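You operate a simulated robot arm through the tools that you are given. There is no shell and no other tool. Be economical: measure what you need, move in short steps, check, and stop when the job is done.

Carry out the task below with a simulated two-armed robot. There is one attempt and no reset: what you move stays moved.

JOB
Pick up the white box from the bench end of the steel table with one hand, pass it to the other hand and put it on the third shelf from the bottom of the blue rack, bench end. Take the purple box and put it on the second shelf from the bottom of the orange rack, door end. Take the round cover on the door end of the black table and put it away on the wall end of the grey bench. Take the green wiper ring and put it on the blue pad. Fetch the white jack from the clear middle of the brown bench and stand it on the vice end of the brown bench. Take the test card on the clear middle of the brown bench and put it away on the door end of the steel table. Take the yellow label roll and leave it on the vice end of the brown bench. The order is free. Set down upright: white jack, test card, yellow label roll.

It is judged by the outcome, as a careful person would: the job done as asked, and still so three seconds after it is handed in. It fails if anything else is knocked over, pushed out of place, dropped, spilled or broken. A push-on lid holds only when it is set on centred and level and pressed home; a screw cap is set on level and turned clockwise until tight.

ROBOT AND FRAMES
Two 7-joint arms with three-finger grippers on one trunk, on a base that drives. Base frame: it is fixed to the floor where the robot stands at the start and does not move with it; the origin is under the middle of the robot, x ahead of it, y to its left, z up; the surface under the hand at the start is at about z = 800. Units: mm, rad, N and s.
The left shoulder is at the start at [90, 126, 1086], the right one opposite. With the tool pointing down near the work surface each hand reaches from about 380 to 860 mm from the robot's upright axis, wherever it stands, measured 20 degrees to its own side. Places, roughly: blue pad (8x8x2 cm) [-2400, -6100, 700]; door end of the steel table [700, -1200, 800]; green wiper ring (6x6x2 cm) [-3100, -1600, 900]; purple box (13x9x5 cm) [-1400, 200, 800]; round cover (10x10x3 cm) [-1100, 500, 800]; second shelf of the orange rack, door end [-3300, -3200, 600]; test card [750, 3500, 750]; third shelf of the blue rack, bench end [-3300, 1100, 1000]; vice end of the brown bench [-100, 3800, 800]; wall end of the grey bench [4900, 3800, 900]; white box (6x8x15 cm) [500, 100, 900]; white jack [1000, 3750, 1000]; yellow label roll (10x8x8 cm) [1600, 3900, 900]. Payload 2.94 kg a hand.
Tool frame (each hand has its own): the origin (TCP) lies between the finger pads and is the grasp point; the fingertips stand 30 mm ahead of it; z points along the fingers, y is the line along which they close. The gripper opens to 128 mm. The gripper's body begins 93 mm behind the TCP.
Orientation is told as [roll, pitch, yaw] about the base's x, y, z axes, in that order, counted from this pose: with the fingers straight down and closing along the base's y, the tool's x points along the base's -x, its y along +y and its z along -z.

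CONTROLS
- The arms move only by the tool move_arm. It takes "left_moves", "right_moves" or both (then of equal length, played together; a hand with none holds still); each is a list of rows, each an object of numbers (a shift or turn left out is 0, a gripper value left out holds the last): "rx", "ry", "rz": the turn, a rotation vector about the base's x, y, z in rad; "dx", "dy", "dz": the shift along the base's x, y, z in mm; "gripper": the finger opening in mm, from 0 to 128. In form: [{"rx": .., "ry": .., "rz": .., "dx": .., "dy": .., "dz": .., "gripper": ..}, ...]. A call has 1 to 8 rows; each row shifts and turns the commanded pose from where the row before left it. A row lasts 0.2 s, in which the tool goes at most 50 mm and 0.15 rad; a call with a longer step from one row to the next is refused whole, and so is a gripper value outside its range. A pose out of reach is approached as far as the arm can. The call stops where the force on the tool passes 40 N (or 10 N more than at its start, if that is more) or the arm is blocked; 0.2 s more then pass. The fingers move at their own pace and stop on an object; they squeeze with about 36 N. The grip force told is the motor's: it shows also when the fingers shut on nothing. Time passes only in rows, and 0.2 s behind the last, so rows that do not move let the fingers close. It gives the time, the measured TCP pose, the force on the tool (base axes), the opening and the grip force at its end, in the units of the frame above (readings bear some noise), with the torque about the TCP (base axes, N m) and any sound that the robot's microphone picked up.
- Cameras (640 x 400 px; columns grow to the right, rows downward): "scene" is now at [225.3, -8.9, 1251.3]; the picture's right is [-0.07, -1.00, 0.00], its down [-0.54, 0.04, -0.84] and it looks along [0.84, -0.06, -0.54] (base axes); focal length 214 px, centre (320, 200). "left" rides on the left gripper at [69, 15, -120] in its tool frame; the picture's right is [-0.21, 0.98, 0.00], its down [-0.82, -0.18, -0.54] and it looks along [-0.53, -0.12, 0.84] (tool axes); focal length 251 px, centre (320, 200). "right" rides on the right gripper at [69, -15, -120] in its tool frame; the picture's right is [0.21, 0.98, 0.00], its down [-0.82, 0.18, -0.54] and it looks along [-0.53, 0.12, 0.84] (tool axes); focal length 251 px, centre (320, 200). There is no depth. A picture from a camera that has moved, and an enlarged one, comes with that camera's place and axes in the base frame and with its lens.
- capture(camera): a new picture of that camera. The clock stands still meanwhile.
- move_column(by): slides the trunk up (or, below 0, down) by that many mm; the arms and the scene camera ride with it, the base frame stays. It gives what a move gives, with no picture.
- roll_base(legs): drives the robot by 1 to 6 legs, each [ahead, left, turn to the left] in mm, mm and rad, along the robot's own axes; the way and the turn of a leg run together, so that a leg with both is an arc; at most 1500 mm and 3.142 rad a leg. The arms and the cameras ride along, it lands a little off, and it stops where it bumps. It gives what a move gives.
- aim_head(pan, tilt): turns the head with the scene camera to pan (to the left, within 1.396 rad either way) and tilt (down, from -0.506 to 1.204), counted from straight ahead of the robot. It gives what a move gives.
- zoom(camera, box): a new picture of the part [left, top, right, bottom] of that camera's present view, enlarged. The clock stands still meanwhile.
- hand_in(): hands the job in; it is judged then, once.

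Go step by step. Nothing tells you exact positions but the pictures and the camera data: compare them with the known pose of the tool, close in by small moves and look again before you grip or let go. The budget is 217 turns and 228 pictures, counting those below and the enlarged ones. Unless the task says otherwise, let go and move clear before handing in, and close with one line.

The tools are called after "Call:" as name(argument=value, ...) on one line, values as JSON. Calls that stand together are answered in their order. move_arm: Moves the arms, as the interface text tells. Its arguments: {"type":"object","properties":{"left_moves":{"type":"array","items":{"type":"object","properties":{"rx":{"type":"number"},"ry":{"type":"number"},"rz":{"type":"number"},"dx":{"type":"number"},"dy":{"type":"number"},"dz":{"type":"number"},"gripper":{"type":"number"}}}},"right_moves":{"type":"array","items":{"type":"object","properties":{"rx":{"type":"number"},"ry":{"type":"number"},"rz":{"type":"number"},"dx":{"type":"number"},"dy":{"type":"number"},"dz":{"type":"number"},"gripper":{"type":"number"}}}}},"required":[]} The other tools are called the same way: move_column (by) slides the trunk up or down; roll_base (legs) drives the base; aim_head (pan, tilt) turns the head that bears the scene camera; capture (camera) takes a picture; zoom (camera, box) takes an enlarged picture of a part of a camera's view; hand_in () hands the job in.

At the start:

```text
time_s: 0.0
left_position: [507.1, 294.2, 1061.5]
left_tcp_rot: [-0.002, -0.002, 0.0]
left_force: [-0.4, -0.6, -0.7]
left_torque: [-0.03, 0.0, 0.0]
left_width: 128.0
left_grip_force: 0.0
right_position: [396.4, -115.5, 1131.3]
right_tcp_rot: [-0.001, 0.001, -0.001]
right_force: [0.1, -0.1, 0.0]
right_torque: [-0.01, 0.0, 0.01]
right_width: 128.0
right_grip_force: 0.0
trunk travel left (down, up): [-300.0, 247.0]
robot x, y, heading: [2.7, 0.5, 0.001]
head pan, tilt: [-0.072, 0.572]
```

scene: 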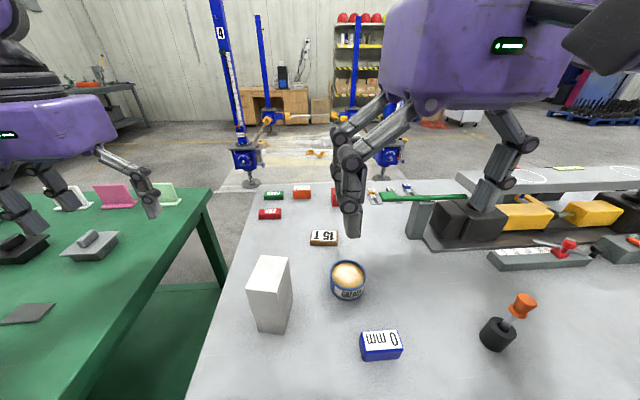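
right: 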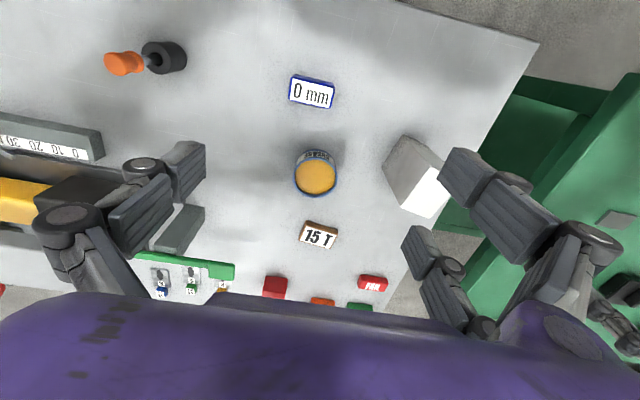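
left: 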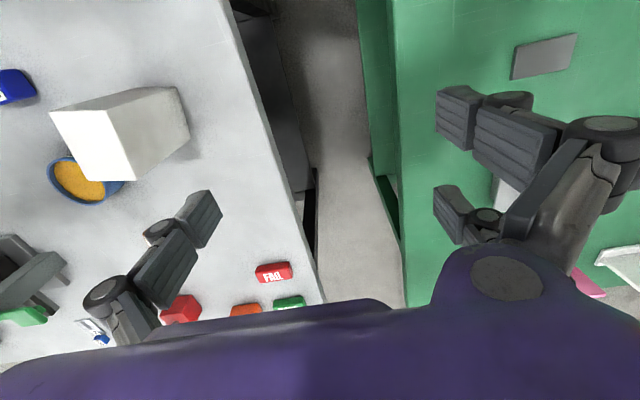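

I see the white box standing on the near left part of the steel table, at about [472, 60], with its top at about 950. First I'll look round the room to learn the lay of it, then pick up the box.

Call:
aim_head(pan=1.39, tilt=0.2)

Call:
capture(camera="scene")

Call:
aim_head(pan=-1.39, tilt=0.2)

Call:
capture(camera="scene")

Call:
aim_head(pan=0.0, tilt=0.9)

Call:
capture(camera="scene")

```text
time_s: 1.6
left_position: [507.1, 295.2, 1061.9]
left_tcp_rot: [-0.003, -0.001, 0.002]
left_force: [-0.6, 0.0, -0.4]
left_torque: [0.01, 0.01, -0.01]
left_width: 127.8
left_grip_force: 0.0
right_position: [396.8, -114.6, 1130.8]
right_tcp_rot: [-0.002, -0.001, 0.001]
right_force: [0.3, -0.6, -0.3]
right_torque: [0.0, 0.01, -0.01]
right_width: 128.1
right_grip_force: 0.0
trunk travel left (down, up): [-300.0, 247.0]
robot x, y, heading: [-0.8, -0.4, -0.001]
head pan, tilt: [1.389, 0.201]
```

```text
224 pictures are left
camera scene: at [153.2, 89.1, 1285.6], right [0.98, -0.18, 0.0], down [-0.04, -0.2, -0.98], along [0.18, 0.96, -0.2], focal length 214 px, centre (320, 200)
```

scene: 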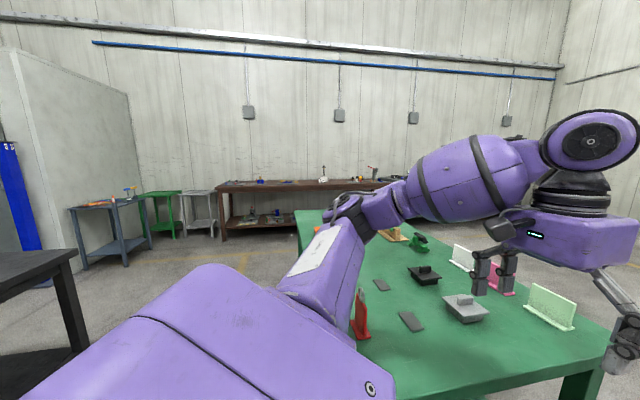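

```text
time_s: 4.0
left_position: [505.5, 294.5, 1061.5]
left_tcp_rot: [-0.004, 0.001, 0.0]
left_force: [0.1, -0.1, -0.5]
left_torque: [0.01, 0.01, 0.01]
left_width: 128.1
left_grip_force: 0.0
right_position: [397.0, -115.3, 1131.7]
right_tcp_rot: [0.0, -0.001, 0.0]
right_force: [0.2, 0.3, -0.7]
right_torque: [0.05, 0.04, 0.03]
right_width: 128.0
right_grip_force: 0.0
trunk travel left (down, up): [-300.0, 247.0]
robot x, y, heading: [2.3, 1.3, 0.0]
head pan, tilt: [-1.389, 0.201]
```

```text
223 pictures are left
camera scene: at [153.2, -94.1, 1285.6], right [-0.98, -0.18, 0.0], down [-0.04, 0.2, -0.98], along [0.18, -0.96, -0.2], focal length 214 px, centre (320, 200)
```

scene: 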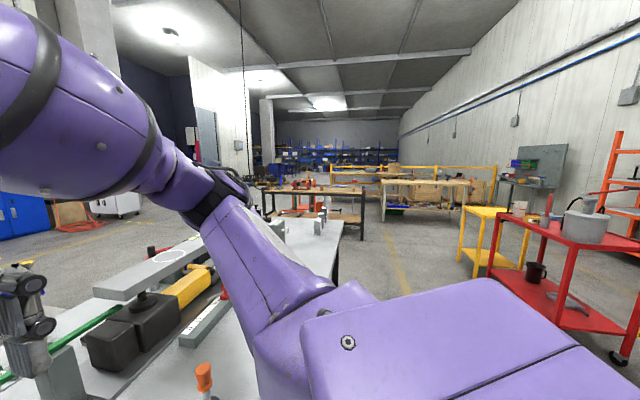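

```text
time_s: 5.5
left_position: [506.1, 293.9, 1061.2]
left_tcp_rot: [-0.003, 0.0, 0.0]
left_force: [0.0, -0.1, -0.1]
left_torque: [0.0, 0.0, 0.03]
left_width: 128.0
left_grip_force: 0.1
right_position: [395.9, -115.9, 1131.1]
right_tcp_rot: [0.001, 0.0, 0.0]
right_force: [-0.4, 0.7, -0.1]
right_torque: [0.0, 0.0, 0.0]
right_width: 128.0
right_grip_force: 0.0
trunk travel left (down, up): [-300.0, 247.0]
robot x, y, heading: [1.8, -2.1, 0.001]
head pan, tilt: [0.0, 0.901]
```

```text
222 pictures are left
camera scene: at [211.8, -2.6, 1224.1], right [0.0, -1.0, 0.0], down [-0.78, 0.0, -0.62], along [0.62, 0.0, -0.78], focal length 214 px, centre (320, 200)
```

scene: 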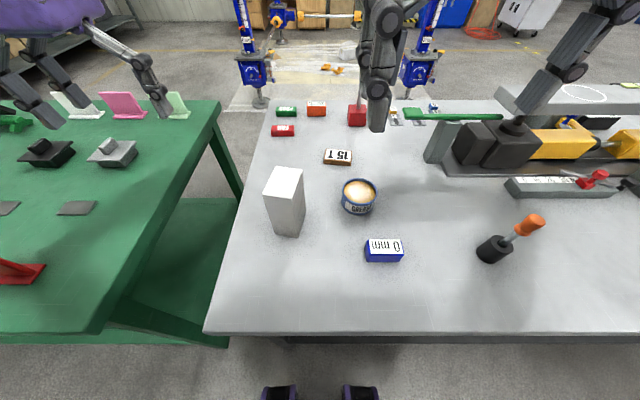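

The white box is at about [468, 60], turned about -0.1 rad, with its 6 cm side along y. I'll bring the left hand over it and start turning the right hand towards pointing forward, keeping it clear to the right.

Call:
move_arm(left_moves=[{"dx": -6, "dy": -39, "rz": -0.1}, {"dx": -6, "dy": -39}, {"dx": -6, "dy": -39}, {"dx": -6, "dy": -39}, {"dx": -7, "dy": -39}, {"dx": -7, "dy": -39}], right_moves=[{"dy": -30, "dx": 10}, {"dy": -30, "dx": 10}, {"dy": -30, "dx": 10, "ry": -0.1}, {"dy": -20, "dx": 10, "ry": -0.15}, {"ry": -0.15, "dx": 10}, {"ry": -0.15, "dx": 10}])

Call:
capture(camera="left")

Call:
capture(camera="scene")

```text
time_s: 7.0
left_position: [465.0, 58.1, 1061.9]
left_tcp_rot: [-0.001, -0.001, -0.101]
left_force: [-0.2, -0.2, -0.2]
left_torque: [0.06, -0.02, 0.0]
left_width: 128.1
left_grip_force: 0.0
right_position: [455.8, -225.8, 1131.6]
right_tcp_rot: [0.001, -0.55, -0.003]
right_force: [-0.7, -0.6, 0.9]
right_torque: [0.06, -0.01, 0.01]
right_width: 127.9
right_grip_force: 0.0
trunk travel left (down, up): [-300.0, 247.0]
robot x, y, heading: [0.9, -0.6, 0.007]
head pan, tilt: [0.0, 0.901]
```

```text
221 pictures are left
camera left: at [396.5, 79.7, 1181.1], right [0.31, 0.95, 0.0], down [0.8, -0.26, 0.54], along [0.52, -0.17, -0.84], focal length 251 px, centre (320, 200)
```

left: 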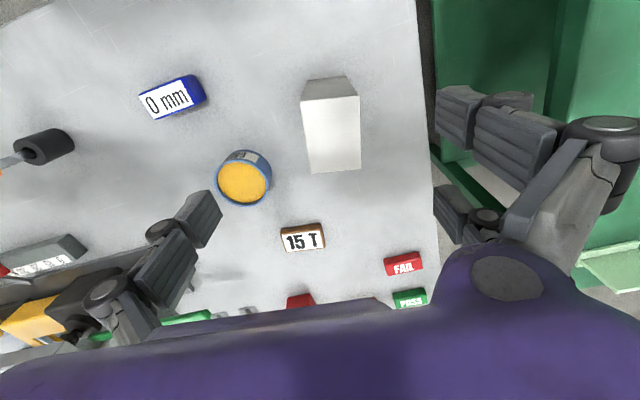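

```text
220 pictures are left
camera scene: at [211.3, -4.4, 1224.1], right [0.0, -1.0, 0.0], down [-0.78, 0.0, -0.62], along [0.62, 0.0, -0.78], focal length 214 px, centre (320, 200)
```

scene: 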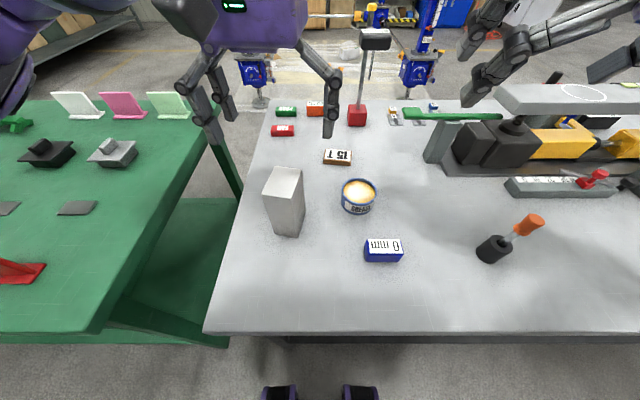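

The two views together put the box top at z of about 936, centred at [478, 65], with yaw about -0.22. I'll line up, go down and grip the upper part.

Call:
move_arm(left_moves=[{"dx": 13, "dy": 7, "rz": -0.12}, {"dz": -45}, {"dz": -45}], right_moves=[{"ry": -0.15}, {"ry": -0.15}, {"ry": -0.15}])

Call:
capture(camera="left")

```text
time_s: 8.0
left_position: [478.5, 69.1, 973.7]
left_tcp_rot: [-0.001, -0.002, -0.22]
left_force: [0.1, 0.4, 0.8]
left_torque: [0.0, 0.01, -0.01]
left_width: 127.8
left_grip_force: 0.1
right_position: [439.0, -208.3, 1249.8]
right_tcp_rot: [0.18, -1.203, -0.091]
right_force: [0.0, -0.3, -0.2]
right_torque: [-0.01, 0.01, 0.0]
right_width: 127.9
right_grip_force: 0.0
right hand out of reach, approached as far as the arm can: row 2, 3
trunk travel left (down, up): [-300.0, 247.0]
robot x, y, heading: [-0.4, -5.6, -0.004]
head pan, tilt: [0.0, 0.901]
stopped in row 3 (right hand): the arm was blocked; the commanded pose is now the measured one
```

```text
219 pictures are left
camera left: at [414.1, 98.3, 1092.7], right [0.42, 0.91, 0.0], down [0.76, -0.35, 0.54], along [0.49, -0.23, -0.84], focal length 251 px, centre (320, 200)
```

left: 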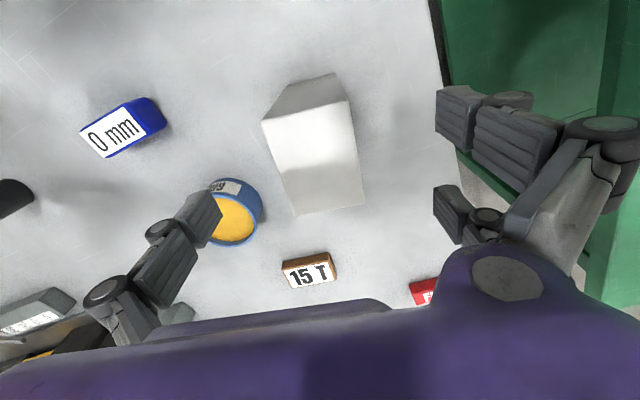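

The alignment checks out. I'll go down to z of about 910 and close on the box.

Call:
move_arm(left_moves=[{"dz": -32, "dy": -3, "dx": 1}, {"dz": -32}, {"gripper": 40}, {"gripper": 40}, {"gripper": 40}, {"gripper": 40}])

Call:
capture(camera="left")

```text
time_s: 9.3
left_position: [479.0, 65.8, 909.6]
left_tcp_rot: [-0.002, 0.0, -0.221]
left_force: [-0.2, -0.3, 0.4]
left_torque: [-0.16, 0.05, 0.01]
left_width: 54.5
left_grip_force: 36.1
right_position: [440.0, -208.9, 1249.2]
right_tcp_rot: [0.181, -1.204, -0.091]
right_force: [0.0, -0.1, 0.8]
right_torque: [-0.01, 0.01, 0.0]
right_width: 128.1
right_grip_force: 0.1
trunk travel left (down, up): [-300.0, 247.0]
robot x, y, heading: [0.5, 1.6, 0.003]
head pan, tilt: [0.0, 0.901]
```

```text
218 pictures are left
camera left: at [413.9, 96.6, 1028.9], right [0.42, 0.91, 0.0], down [0.76, -0.35, 0.54], along [0.49, -0.23, -0.84], focal length 251 px, centre (320, 200)
```

left: 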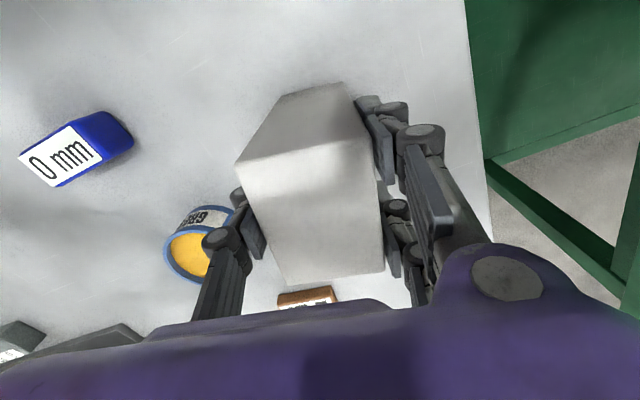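

The box is held (54.5 mm). I'll lift it, carry it well forward with its yaw straightened, and bring the right hand forward and lower.

Call:
move_arm(left_moves=[{"dz": 50}, {"dz": 50}, {"dz": 50}, {"dx": 48, "dy": -10, "rz": 0.11}, {"dx": 48, "dy": -10, "rz": 0.11}, {"dx": 48, "dy": -15}, {"dx": 48, "dy": -15}, {"dx": 48, "dy": -15}], right_moves=[{"dx": 20, "dz": -35}, {"dx": 20, "dz": -35}, {"dx": 20, "dz": -35}, {"dx": 20, "dz": -35}, {"dx": 20, "dz": -35}, {"dx": 20, "dz": -30}, {"dx": 20, "dz": -30}, {"dx": 10, "dz": -30}])

Call:
capture(camera="scene")

```text
refused: row 6 steps farther than a row can; nothing moved
```

```text
217 pictures are left
camera scene: at [211.9, -2.4, 1224.0], right [0.0, -1.0, 0.0], down [-0.78, 0.0, -0.62], along [0.62, 0.0, -0.78], focal length 214 px, centre (320, 200)
```

scene: 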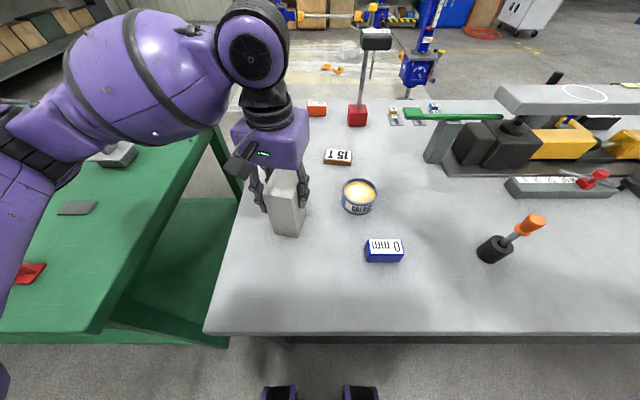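

I'll send the same move again with slightly smaller steps.

Call:
move_arm(left_moves=[{"dz": 50}, {"dz": 50}, {"dz": 50}, {"dx": 46, "dy": -10, "rz": 0.11}, {"dx": 46, "dy": -10, "rz": 0.11}, {"dx": 46, "dy": -15}, {"dx": 46, "dy": -15}, {"dx": 46, "dy": -15}], right_moves=[{"dx": 20, "dz": -35}, {"dx": 20, "dz": -35}, {"dx": 20, "dz": -35}, {"dx": 20, "dz": -35}, {"dx": 20, "dz": -35}, {"dx": 20, "dz": -30}, {"dx": 20, "dz": -30}, {"dx": 10, "dz": -30}])

Call:
capture(camera="scene")

```text
time_s: 11.2
left_position: [714.5, -3.0, 1055.3]
left_tcp_rot: [0.0, 0.003, -0.002]
left_force: [0.6, 0.2, -3.8]
left_torque: [0.04, 0.07, 0.01]
left_width: 54.6
left_grip_force: 36.3
right_position: [625.2, -202.1, 1014.1]
right_tcp_rot: [0.182, -1.203, -0.092]
right_force: [-0.9, -0.5, 0.6]
right_torque: [-0.01, 0.0, 0.02]
right_width: 127.8
right_grip_force: 0.1
right hand out of reach, approached as far as the arm can: row 1, 2, 3
trunk travel left (down, up): [-300.0, 247.0]
robot x, y, heading: [-1.0, 0.7, 0.0]
head pan, tilt: [0.0, 0.901]
```

```text
216 pictures are left
camera scene: at [213.8, -3.6, 1223.7], right [0.0, -1.0, 0.0], down [-0.78, 0.0, -0.62], along [0.62, 0.0, -0.78], focal length 214 px, centre (320, 200)
```

scene: 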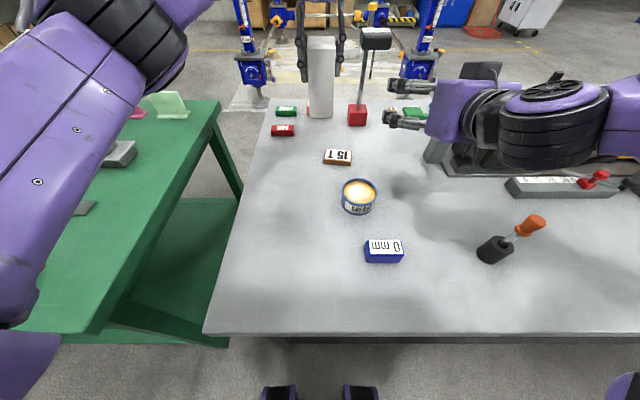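

The box is held at [714, -3]. I'll level the right hand and bring it in behind the box, lined up in y, about 80 mm below the left grip.

Call:
move_arm(right_moves=[{"dx": -10, "dy": 25, "dz": -10, "rz": -0.1}, {"dx": -5, "dy": 40, "dz": -10, "rx": -0.065}, {"dy": 45, "dz": -10, "ry": -0.1}, {"dy": 45, "dz": -8, "ry": -0.1}, {"dy": 45}])

Call:
capture(camera="scene")

Call:
capture(camera="right")

```text
time_s: 12.3
left_position: [713.2, -0.6, 1055.7]
left_tcp_rot: [-0.001, 0.003, 0.0]
left_force: [0.6, 0.3, -5.5]
left_torque: [0.01, 0.05, 0.0]
left_width: 54.2
left_grip_force: 35.7
right_position: [608.5, -87.0, 1044.0]
right_tcp_rot: [0.024, -1.405, -0.045]
right_force: [0.3, 0.0, 0.5]
right_torque: [0.02, -0.03, -0.03]
right_width: 128.0
right_grip_force: 0.0
right hand out of reach, approached as far as the arm can: row 3, 4, 5
trunk travel left (down, up): [-300.0, 247.0]
robot x, y, heading: [-0.9, -2.0, -0.004]
head pan, tilt: [0.0, 0.901]
```

```text
215 pictures are left
camera scene: at [213.3, -2.4, 1223.8], right [0.0, -1.0, 0.0], down [-0.78, 0.0, -0.62], along [0.62, 0.0, -0.78], focal length 214 px, centre (320, 200)
```

scene: 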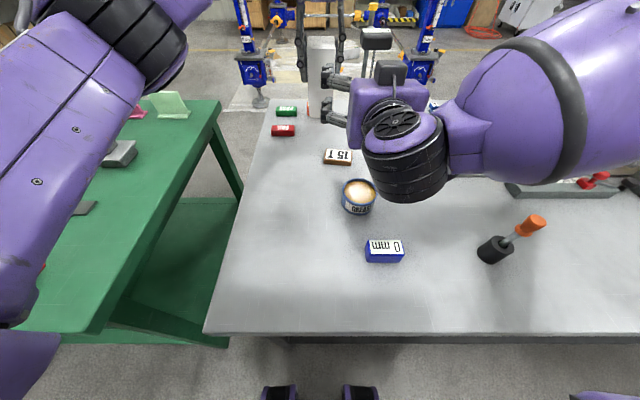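

```text
214 pictures are left
camera right: at [480.3, -98.0, 995.0], right [-0.01, 0.98, -0.21], down [-0.39, 0.19, 0.9], along [0.92, 0.09, 0.38], focal length 251 px, centre (320, 200)
```

right: 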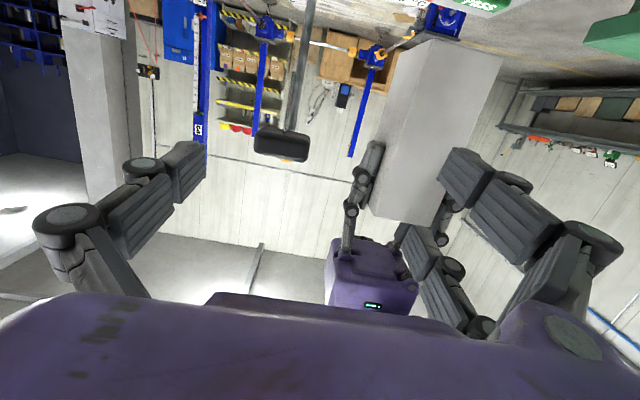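

The right arm can't reach that low and that far inward. I'll bring the box to it instead, further right and higher, and set the right hand's command back to a reachable pose.

Call:
move_arm(left_moves=[{"dz": 23, "dx": 15}, {"dz": 23, "dx": 15}, {"dz": 23, "dx": 16}, {"dy": -30}, {"dy": -30}, {"dy": -27}], right_moves=[{"dy": -29, "dz": 23}, {"dy": -29, "dz": 23}, {"dy": -29, "dz": 22}, {}, {}, {}])

Call:
capture(camera="scene")

Call:
capture(camera="right")

```text
time_s: 13.8
left_position: [732.2, -48.0, 1128.4]
left_tcp_rot: [0.0, -0.002, -0.001]
left_force: [-0.2, -1.0, -3.8]
left_torque: [0.0, 0.0, 0.0]
left_width: 54.4
left_grip_force: 35.9
left hand out of reach, approached as far as the arm can: row 3, 4, 5, 6
right_position: [607.4, -177.8, 1109.6]
right_tcp_rot: [0.025, -1.411, -0.049]
right_force: [1.1, -0.2, -0.3]
right_torque: [0.0, -0.03, -0.02]
right_width: 128.2
right_grip_force: 0.1
trunk travel left (down, up): [-300.0, 247.0]
robot x, y, heading: [-0.8, 1.9, 0.0]
head pan, tilt: [0.0, 0.901]
```

```text
213 pictures are left
camera scene: at [211.8, -2.8, 1224.0], right [0.0, -1.0, 0.0], down [-0.78, 0.0, -0.62], along [0.62, 0.0, -0.78], focal length 214 px, centre (320, 200)
```

scene: 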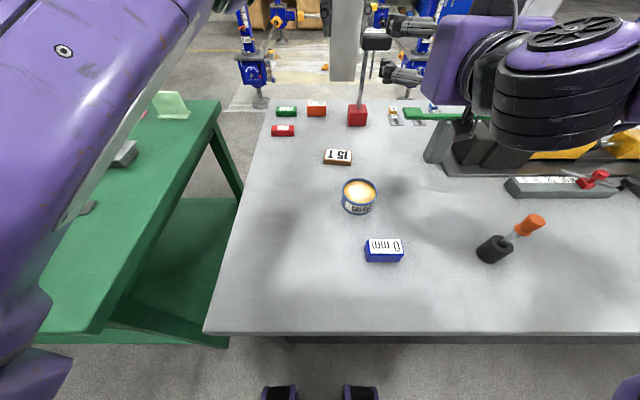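

```text
212 pictures are left
camera right: at [479.0, -189.0, 1059.8], right [-0.01, 0.98, -0.21], down [-0.4, 0.19, 0.9], along [0.92, 0.09, 0.39], focal length 251 px, centre (320, 200)
```

right: 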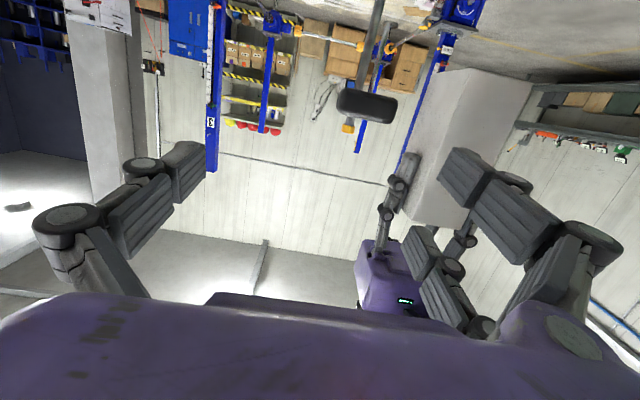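

I'll do the handover on a diagonal: yaw both hands by +0.5 rad so that the right hand comes at the box from behind and to the right.

Call:
move_arm(left_moves=[{"dx": -6, "dz": -6, "rz": 0.125}, {"dx": -6, "dz": -7, "rz": 0.125}, {"rz": 0.125}, {"rz": 0.125}, {}, {}], right_moves=[{"rz": 0.125, "dz": -15}, {"rz": 0.125, "dz": -15}, {"rz": 0.125, "dz": -15}, {"rz": 0.125, "dz": -15, "dy": 20}, {"dy": 25, "dz": -8}, {"dy": 25, "dz": -5}])

Call:
capture(camera="right")

Call:
aim_head(pan=0.0, tilt=0.5)

Call:
capture(camera="scene")

```text
time_s: 15.2
left_position: [722.9, -45.4, 1114.1]
left_tcp_rot: [-0.001, 0.0, 0.5]
left_force: [0.8, -0.4, -4.0]
left_torque: [0.03, 0.03, -0.05]
left_width: 54.6
left_grip_force: 36.1
right_position: [616.8, -148.6, 1067.4]
right_tcp_rot: [0.02, -1.407, 0.456]
right_force: [1.0, -0.1, 3.5]
right_torque: [-0.19, 0.33, -0.07]
right_width: 128.1
right_grip_force: 0.0
right hand out of reach, approached as far as the arm can: row 2
trunk travel left (down, up): [-300.0, 247.0]
robot x, y, heading: [-2.0, 4.7, 0.003]
head pan, tilt: [0.0, 0.901]
```

```text
211 pictures are left
camera right: at [510.2, -220.7, 1018.4], right [-0.48, 0.85, -0.21], down [-0.44, -0.03, 0.9], along [0.76, 0.52, 0.38], focal length 251 px, centre (320, 200)
```

right: 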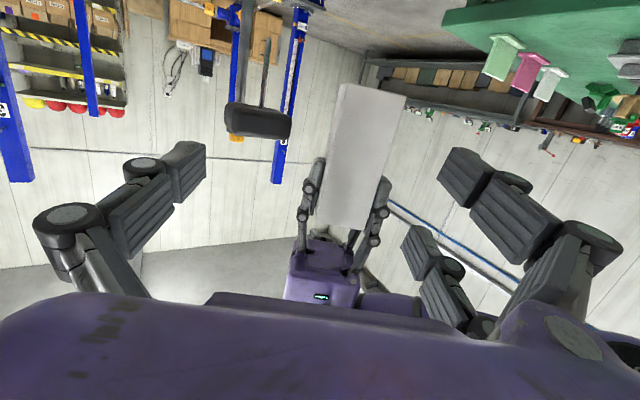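

```text
time_s: 16.0
left_position: [722.3, -45.6, 1115.3]
left_tcp_rot: [-0.002, 0.0, 0.499]
left_force: [-0.2, -0.5, -4.0]
left_torque: [0.03, 0.01, -0.03]
left_width: 54.2
left_grip_force: 36.2
right_position: [615.7, -150.7, 1061.9]
right_tcp_rot: [0.047, -1.396, 0.427]
right_force: [-0.1, 0.7, 0.1]
right_torque: [0.0, 0.01, -0.02]
right_width: 127.9
right_grip_force: 0.1
trunk travel left (down, up): [-300.0, 247.0]
robot x, y, heading: [-0.9, -1.2, 0.0]
head pan, tilt: [0.0, 0.499]
```

```text
210 pictures are left
camera scene: at [227.9, -2.6, 1257.7], right [0.0, -1.0, 0.0], down [-0.48, 0.0, -0.88], along [0.88, 0.0, -0.48], focal length 214 px, centre (320, 200)
```

scene: 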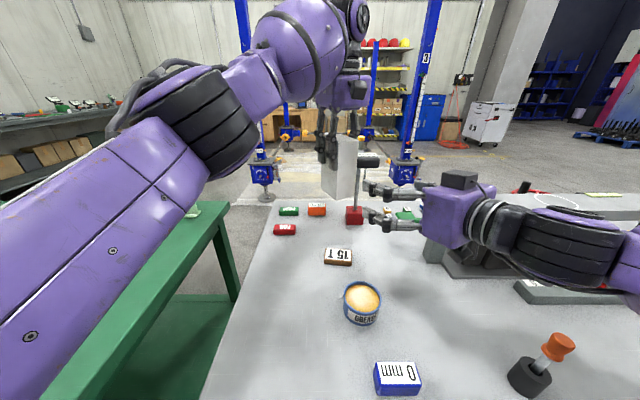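

The right hand is nearly lined up. I'll shift it sideways by about 49 mm, lower it a bit, and check before advancing.

Call:
move_arm(right_moves=[{"dx": -21, "dy": 42, "rz": 0.05}, {"dz": -20, "dx": 5, "dy": 2}, {"dx": 20, "dy": 9}, {}])

Call:
capture(camera="right")

Call:
capture(camera="scene")

```text
time_s: 17.0
left_position: [722.2, -45.1, 1114.9]
left_tcp_rot: [-0.001, 0.001, 0.499]
left_force: [-0.9, -0.6, -3.5]
left_torque: [0.02, 0.0, 0.06]
left_width: 54.7
left_grip_force: 36.1
right_position: [622.0, -95.0, 1050.2]
right_tcp_rot: [0.025, -1.411, 0.503]
right_force: [-0.4, -0.3, -0.2]
right_torque: [-0.01, 0.01, 0.02]
right_width: 128.0
right_grip_force: 0.1
trunk travel left (down, up): [-300.0, 247.0]
robot x, y, heading: [1.0, -4.9, -0.001]
head pan, tilt: [0.0, 0.499]
```

```text
209 pictures are left
camera right: at [517.7, -172.7, 999.9], right [-0.52, 0.83, -0.21], down [-0.44, -0.05, 0.9], along [0.73, 0.56, 0.39], focal length 251 px, centre (320, 200)
```

right: 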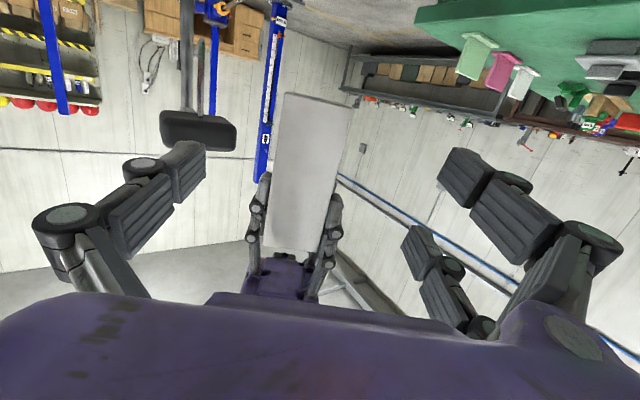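

```text
208 pictures are left
camera scene: at [227.2, -2.8, 1258.0], right [0.0, -1.0, 0.0], down [-0.48, 0.0, -0.88], along [0.88, 0.0, -0.48], focal length 214 px, centre (320, 200)
```

scene: 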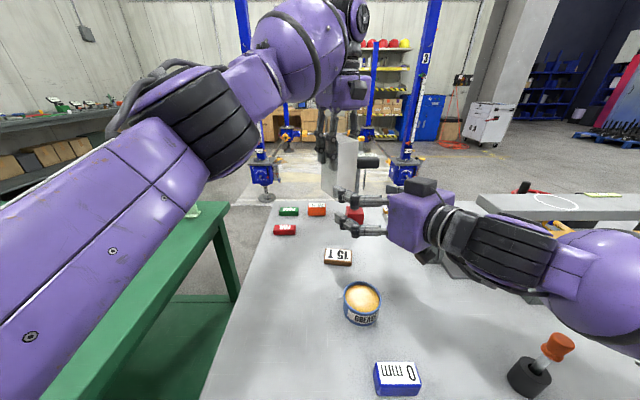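

It's aligned to within a few mm, with about 112 mm to advance. I'll go 102 mm along the fingers and close.

Call:
move_arm(right_moves=[{"dx": 31, "dy": 15, "dz": -4}, {"dx": 31, "dy": 15, "dz": -4}, {"dx": 29, "dy": 15, "dz": -4}, {}, {"gripper": 45}, {"gripper": 45}, {"gripper": 45}, {"gripper": 45}])

Call:
capture(camera="right")

Call:
capture(camera="scene")

```text
time_s: 18.8
left_position: [722.8, -45.3, 1114.9]
left_tcp_rot: [0.002, -0.001, 0.501]
left_force: [-9.8, 13.8, -3.3]
left_torque: [0.84, 0.57, 0.36]
left_width: 54.3
left_grip_force: 36.4
right_position: [712.1, -49.2, 1036.1]
right_tcp_rot: [0.021, -1.408, 0.503]
right_force: [9.2, -15.2, -1.6]
right_torque: [0.24, 0.15, -0.55]
right_width: 54.4
right_grip_force: 36.0
trunk travel left (down, up): [-300.0, 247.0]
robot x, y, heading: [-2.5, -0.7, -0.003]
head pan, tilt: [0.0, 0.499]
```

```text
207 pictures are left
camera right: at [608.9, -126.0, 986.8], right [-0.52, 0.83, -0.21], down [-0.44, -0.05, 0.9], along [0.74, 0.56, 0.39], focal length 251 px, centre (320, 200)
```

right: 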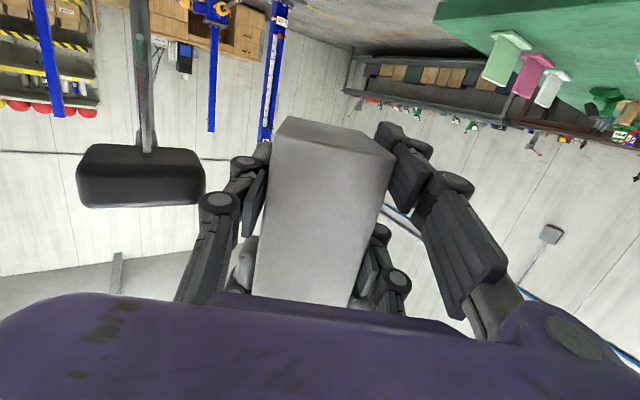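

```text
206 pictures are left
camera scene: at [227.9, -2.4, 1257.8], right [0.0, -1.0, 0.0], down [-0.48, 0.0, -0.88], along [0.88, 0.0, -0.48], focal length 214 px, centre (320, 200)
```

scene: 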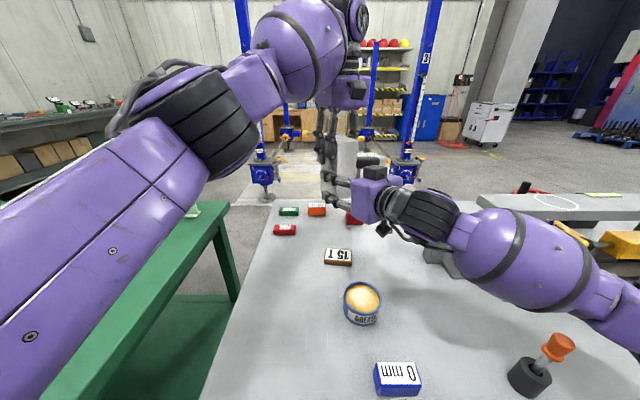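

Both hands hold the box. Now the left hand lets go and goes straight up.

Call:
move_arm(left_moves=[{"gripper": 90}, {"gripper": 90}, {"gripper": 90}, {"dz": 30}, {"dz": 40}, {"dz": 40}, {"dx": -30, "dy": 40}, {"dx": -30, "dy": 40}])

Call:
capture(camera="scene")

```text
time_s: 20.6
left_position: [639.4, 43.5, 1200.4]
left_tcp_rot: [-0.003, -0.002, 0.501]
left_force: [-0.9, -0.5, -0.1]
left_torque: [0.0, -0.05, -0.03]
left_width: 90.2
left_grip_force: 0.0
left hand out of reach, approached as far as the arm can: row 5, 6
right_position: [709.0, -47.8, 1038.9]
right_tcp_rot: [0.018, -1.413, 0.51]
right_force: [-0.6, -0.1, -3.6]
right_torque: [-0.05, 0.08, -0.01]
right_width: 54.7
right_grip_force: 35.7
trunk travel left (down, up): [-300.0, 247.0]
robot x, y, heading: [2.5, -1.2, -0.001]
head pan, tilt: [0.0, 0.499]
```

```text
205 pictures are left
camera scene: at [225.2, -2.9, 1258.3], right [0.0, -1.0, 0.0], down [-0.48, 0.0, -0.88], along [0.88, 0.0, -0.48], focal length 214 px, centre (320, 200)
```

scene: 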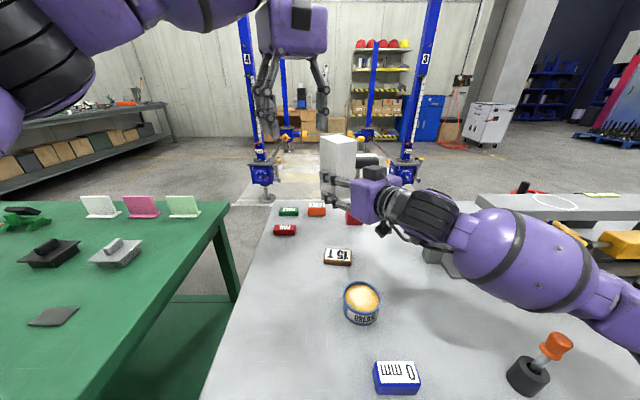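

The right hand holds the box alone. I'll tuck both arms in for driving and then turn left to look behind the robot.

Call:
move_arm(left_moves=[{"dx": -30, "dy": 30, "rz": -0.125}, {"dx": -30, "dy": 30, "rz": -0.125}, {"dx": -30, "dy": 30, "rz": -0.125}, {"dx": -30, "dy": 30, "rz": -0.125}, {"dx": -30, "dy": 30, "dz": -20, "gripper": 128}, {"dz": -20}], right_moves=[{"dz": 30, "dx": -10}, {"dz": 30, "dx": -20, "dy": -18}, {"dx": -20, "dy": -18, "dz": 20}, {"dx": -20, "dy": -18}, {"dx": -20, "dy": -18}, {"dy": -18}])

Call:
roll_base(legs=[[0, 0, 0.8], [0, 0, 0.77]])

Call:
aim_head(pan=1.2, tilt=0.35)

Call:
capture(camera="scene")

Call:
aim_head(pan=0.0, tilt=0.4)

Call:
capture(camera="scene")

```text
time_s: 22.0
left_position: [491.7, 192.7, 1159.7]
left_tcp_rot: [-0.002, 0.0, -0.001]
left_force: [0.5, 0.3, 0.8]
left_torque: [0.03, 0.03, 0.0]
left_width: 128.0
left_grip_force: 0.1
right_position: [622.4, -141.8, 1116.3]
right_tcp_rot: [0.036, -1.411, 0.492]
right_force: [-0.8, -1.2, -4.2]
right_torque: [-0.06, 0.06, 0.03]
right_width: 54.7
right_grip_force: 35.8
trunk travel left (down, up): [-300.0, 247.0]
robot x, y, heading: [-0.9, -1.8, -0.001]
head pan, tilt: [0.0, 0.499]
```

```text
time_s: 26.5
left_position: [-177.6, 496.4, 1160.8]
left_tcp_rot: [-0.001, 0.0, 1.541]
left_force: [0.3, 0.1, -0.1]
left_torque: [0.03, 0.0, -0.02]
left_width: 127.9
left_grip_force: 0.1
right_position: [160.0, 616.1, 1116.8]
right_tcp_rot: [0.026, -1.41, 2.043]
right_force: [-0.5, 0.6, -3.7]
right_torque: [-0.05, -0.05, -0.02]
right_width: 54.7
right_grip_force: 35.7
trunk travel left (down, up): [-300.0, 247.0]
robot x, y, heading: [-1.1, -0.8, 1.539]
head pan, tilt: [0.0, 0.499]
```

```text
time_s: 27.9
left_position: [-178.2, 496.4, 1159.4]
left_tcp_rot: [-0.003, -0.001, 1.541]
left_force: [0.7, -0.6, 0.3]
left_torque: [-0.01, 0.0, 0.04]
left_width: 128.1
left_grip_force: 0.0
right_position: [159.2, 617.2, 1116.0]
right_tcp_rot: [0.025, -1.41, 2.042]
right_force: [0.7, 0.7, -4.4]
right_torque: [-0.05, -0.02, 0.0]
right_width: 54.4
right_grip_force: 35.8
trunk travel left (down, up): [-300.0, 247.0]
robot x, y, heading: [-1.1, 0.6, 1.544]
head pan, tilt: [1.201, 0.351]
```

```text
204 pictures are left
camera scene: at [-81.0, 170.1, 1271.5], right [0.39, 0.92, 0.0], down [0.32, -0.13, -0.94], along [-0.86, 0.37, -0.34], focal length 214 px, centre (320, 200)
```

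scene: 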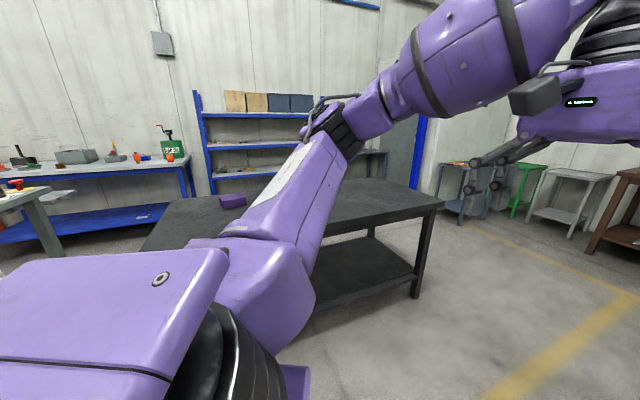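

```text
time_s: 29.3
left_position: [-178.9, 496.6, 1159.5]
left_tcp_rot: [-0.003, -0.001, 1.541]
left_force: [0.5, -0.5, 0.2]
left_torque: [0.03, 0.0, -0.01]
left_width: 127.9
left_grip_force: 0.0
right_position: [159.7, 616.1, 1117.6]
right_tcp_rot: [0.026, -1.409, 2.042]
right_force: [0.5, -0.6, -4.0]
right_torque: [-0.03, -0.01, -0.01]
right_width: 54.5
right_grip_force: 35.8
trunk travel left (down, up): [-300.0, 247.0]
robot x, y, heading: [1.3, 0.6, 1.54]
head pan, tilt: [0.0, 0.4]
```

```text
203 pictures are left
camera scene: at [7.5, 226.3, 1267.0], right [1.0, -0.03, 0.0], down [-0.01, -0.39, -0.92], along [0.03, 0.92, -0.39], focal length 214 px, centre (320, 200)
```

scene: 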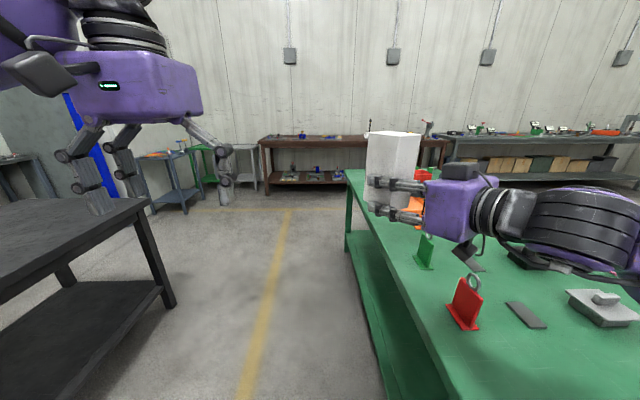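

The black table spans about x -1460 to -920 and y -200 to 1350. The blue rack stands beyond it. I'll drive up the corridor, round the bench end of the black table, and into the aisle in front of the rack.

Call:
roll_base(legs=[[0, 340, 0.03], [1000, 0, 0], [950, 0, 0], [0, 0, 1.571]])

Call:
capture(camera="scene")

Call:
aim_head(pan=0.9, tilt=0.4)

Call:
capture(camera="scene")

```text
time_s: 46.0
left_position: [-828.1, 1730.1, 1158.8]
left_tcp_rot: [-0.002, 0.0, -3.1]
left_force: [0.6, 0.0, 0.2]
left_torque: [-0.03, 0.06, 0.03]
left_width: 127.7
left_grip_force: 0.1
right_position: [-973.8, 2057.3, 1116.7]
right_tcp_rot: [0.026, -1.409, -2.599]
right_force: [0.0, -0.7, -4.4]
right_torque: [0.03, -0.07, -0.01]
right_width: 54.5
right_grip_force: 36.3
trunk travel left (down, up): [-300.0, 247.0]
robot x, y, heading: [-343.4, 1943.9, -3.1]
head pan, tilt: [0.0, 0.4]
```

```text
202 pictures are left
camera scene: at [-574.6, 1931.1, 1267.0], right [-0.04, 1.0, 0.0], down [0.39, 0.02, -0.92], along [-0.92, -0.04, -0.39], focal length 214 px, centre (320, 200)
```

scene: 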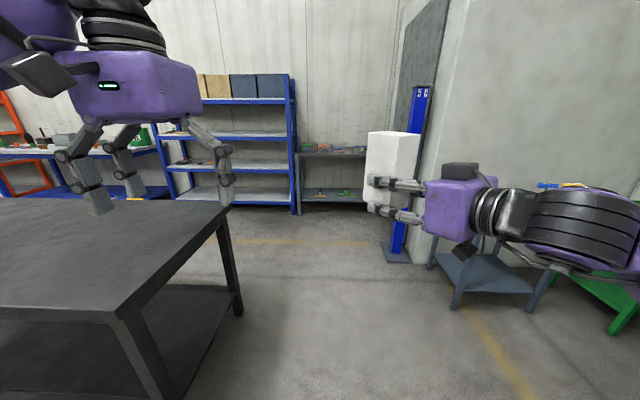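

```text
time_s: 47.2
left_position: [-828.0, 1729.8, 1160.0]
left_tcp_rot: [-0.002, 0.001, -3.101]
left_force: [0.2, 0.0, 0.9]
left_torque: [-0.02, 0.03, 0.01]
left_width: 127.9
left_grip_force: 0.1
right_position: [-973.9, 2057.2, 1117.8]
right_tcp_rot: [0.025, -1.41, -2.597]
right_force: [-0.1, 0.0, -4.0]
right_torque: [0.03, -0.05, -0.03]
right_width: 54.5
right_grip_force: 36.2
trunk travel left (down, up): [-300.0, 247.0]
robot x, y, heading: [-346.9, 1942.3, -3.095]
head pan, tilt: [0.901, 0.4]
```

```text
201 pictures are left
camera scene: at [-536.5, 1860.2, 1267.0], right [-0.81, 0.59, 0.0], down [0.23, 0.31, -0.92], along [-0.54, -0.75, -0.39], focal length 214 px, centre (320, 200)
```

scene: 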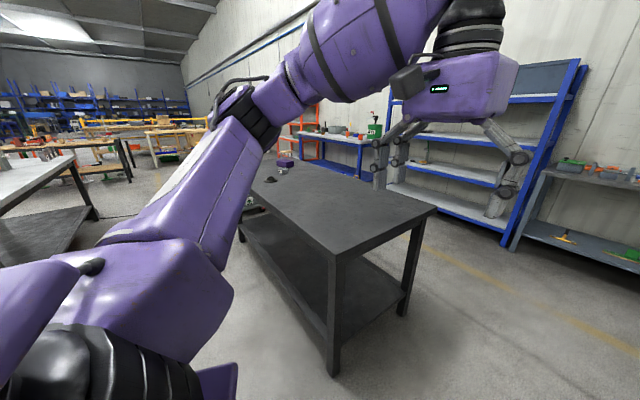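

The way is clear between the black table and the blue post. The rack front is at about x = -3130, and the third shelf is at about 980 with roughly 350 mm of clearance. I'll drive along the aisle and sidestep to face the bench end of the rack.

Call:
roll_base(legs=[[1050, 0, -0.04], [1000, 0, 0], [0, 800, 0]])

Call:
aim_head(pan=0.0, tilt=0.3)

Call:
capture(camera="scene")

```text
time_s: 64.4
left_position: [-2865.9, 882.3, 1159.6]
left_tcp_rot: [-0.002, 0.0, -3.112]
left_force: [1.1, -0.7, -0.8]
left_torque: [0.03, 0.01, -0.01]
left_width: 128.0
left_grip_force: 0.0
right_position: [-3009.1, 1211.0, 1117.5]
right_tcp_rot: [0.026, -1.41, -2.609]
right_force: [0.3, 0.0, -3.7]
right_torque: [0.03, -0.03, -0.02]
right_width: 54.6
right_grip_force: 36.3
trunk travel left (down, up): [-300.0, 247.0]
robot x, y, heading: [-2384.6, 1090.0, -3.108]
head pan, tilt: [0.901, 0.4]
```

```text
time_s: 65.6
left_position: [-2867.3, 882.7, 1159.5]
left_tcp_rot: [-0.002, 0.0, -3.11]
left_force: [-0.2, 1.0, -0.8]
left_torque: [0.01, -0.02, -0.03]
left_width: 128.1
left_grip_force: 0.2
right_position: [-3009.8, 1212.4, 1116.4]
right_tcp_rot: [0.029, -1.408, -2.611]
right_force: [-0.9, 0.1, -4.0]
right_torque: [0.0, 0.0, -0.02]
right_width: 54.5
right_grip_force: 36.2
trunk travel left (down, up): [-300.0, 247.0]
robot x, y, heading: [-2383.2, 1092.0, -3.115]
head pan, tilt: [0.0, 0.3]
```

```text
200 pictures are left
camera scene: at [-2612.0, 1081.1, 1276.2], right [-0.03, 1.0, 0.0], down [0.3, 0.01, -0.96], along [-0.95, -0.03, -0.3], focal length 214 px, centre (320, 200)
```

scene: 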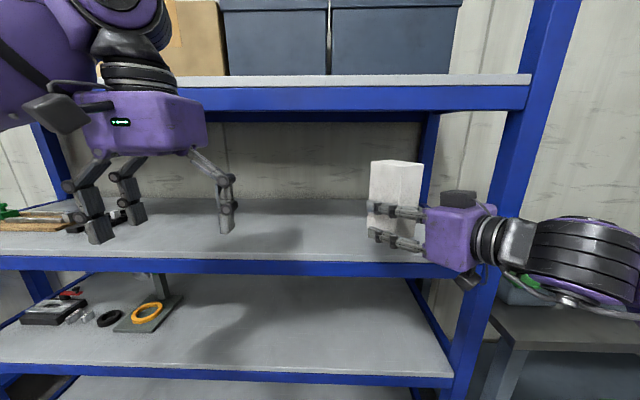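

The robot faces the bench end of the rack. The shelf front edge is at about x = -3060, its back at about -3530, with the surface at about 985. I'll pull the left hand back, straighten the right hand's yaw, then move in.

Call:
move_arm(left_moves=[{"dx": 25}, {"dx": 25}, {"dx": 25}, {"dx": 20}], right_moves=[{"rz": -0.125}, {"rz": -0.125}, {"rz": -0.125}, {"rz": -0.125}])

Call:
roll_base(legs=[[100, 0, -0.025]])

Call:
capture(camera="scene")

Call:
capture(camera="right")

```text
time_s: 66.6
left_position: [-2771.7, 883.8, 1159.3]
left_tcp_rot: [-0.003, 0.0, -3.111]
left_force: [0.0, -0.8, -0.1]
left_torque: [0.03, -0.01, 0.01]
left_width: 127.9
left_grip_force: 0.0
right_position: [-3008.3, 1210.8, 1116.6]
right_tcp_rot: [0.024, -1.409, -3.108]
right_force: [0.7, -0.4, -4.8]
right_torque: [-0.03, -0.01, -0.02]
right_width: 54.2
right_grip_force: 36.1
trunk travel left (down, up): [-300.0, 247.0]
robot x, y, heading: [-2386.5, 1089.6, -3.113]
head pan, tilt: [0.0, 0.3]
```

```text
time_s: 67.7
left_position: [-2877.0, 892.7, 1159.7]
left_tcp_rot: [-0.002, -0.001, -3.139]
left_force: [0.1, -0.2, -0.4]
left_torque: [0.0, -0.07, 0.01]
left_width: 127.9
left_grip_force: 0.0
right_position: [-3105.6, 1228.0, 1117.7]
right_tcp_rot: [0.026, -1.409, -3.136]
right_force: [-1.5, 0.7, -4.1]
right_torque: [-0.02, -0.01, -0.01]
right_width: 54.6
right_grip_force: 35.8
trunk travel left (down, up): [-300.0, 247.0]
robot x, y, heading: [-2482.4, 1090.3, -3.142]
head pan, tilt: [0.0, 0.3]
```

```text
199 pictures are left
camera scene: at [-2712.5, 1085.7, 1276.2], right [0.0, 1.0, 0.0], down [0.3, 0.0, -0.96], along [-0.96, 0.0, -0.3], focal length 214 px, centre (320, 200)
```

scene: 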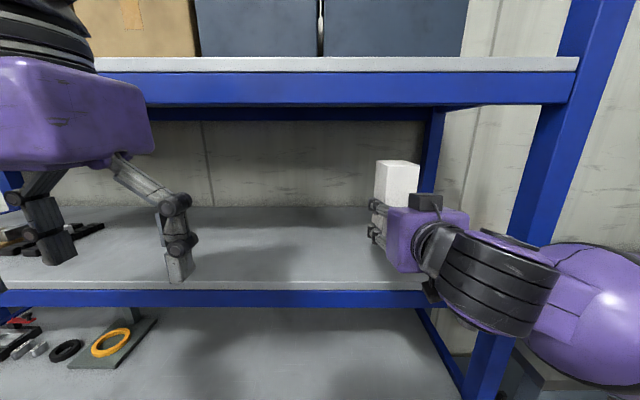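

```text
198 pictures are left
camera right: at [-2976.0, 1247.2, 1066.8], right [0.07, -0.98, -0.21], down [0.41, -0.16, 0.9], along [-0.91, -0.14, 0.39], focal length 251 px, centre (320, 200)
```

right: 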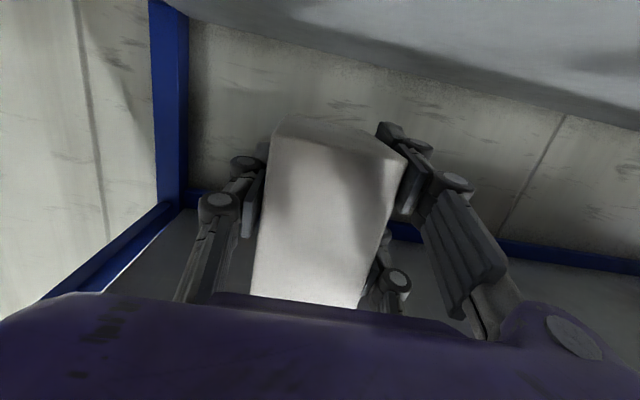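

I'll move the box in over the shelf and toward y = 1135, then come down in steps and watch the force.

Call:
move_arm(right_moves=[{"dy": -30, "dx": -10}, {"dy": -30, "dx": -25}, {"dy": -30, "dx": -30}, {"dx": -30, "dz": -20}, {"dz": -20}, {"dz": -20}])

Call:
capture(camera="scene")

Call:
capture(camera="right")

```text
time_s: 69.3
left_position: [-2872.1, 894.7, 1162.0]
left_tcp_rot: [0.0, -0.006, -3.138]
left_force: [0.1, -0.1, -0.2]
left_torque: [0.0, 0.0, 0.0]
left_width: 128.0
left_grip_force: 0.1
right_position: [-3196.6, 1136.9, 1072.6]
right_tcp_rot: [0.082, -1.433, 3.094]
right_force: [18.6, 2.5, 19.1]
right_torque: [0.56, -4.41, 0.12]
right_width: 54.5
right_grip_force: 36.1
trunk travel left (down, up): [-300.0, 247.0]
robot x, y, heading: [-2483.0, 1091.0, -3.137]
head pan, tilt: [0.0, 0.3]
stopped in row 6 (right hand): the force on the tool passed its limit at 49 N (the readings are from after the stop); the commanded pose is now the measured one
```

```text
197 pictures are left
camera scene: at [-2707.6, 1087.0, 1277.0], right [0.0, 1.0, 0.0], down [0.29, 0.0, -0.96], along [-0.96, 0.0, -0.29], focal length 214 px, centre (320, 200)
```

scene: 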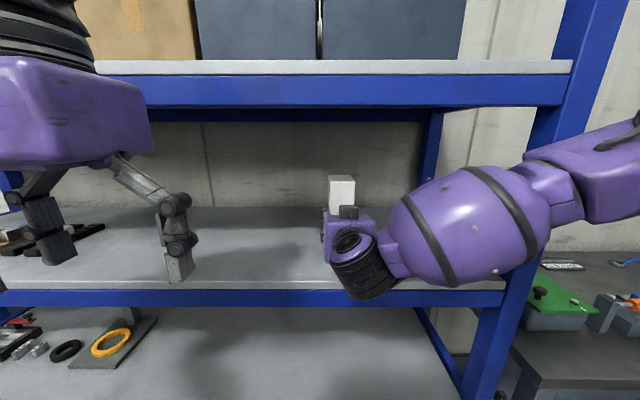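

```text
196 pictures are left
camera right: at [-3068.6, 1156.6, 1018.6], right [0.06, -0.98, -0.2], down [0.43, -0.16, 0.89], along [-0.9, -0.14, 0.41], focal length 251 px, centre (320, 200)
```

right: 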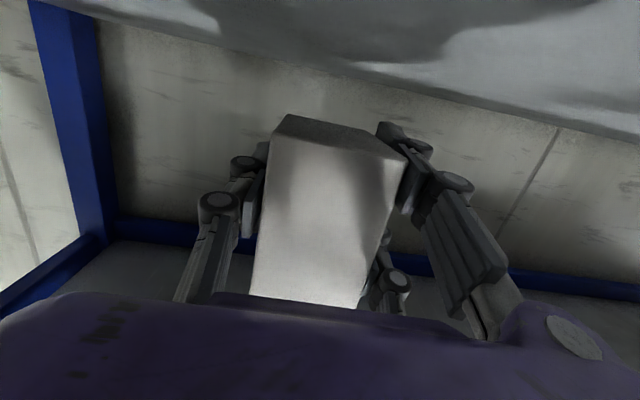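

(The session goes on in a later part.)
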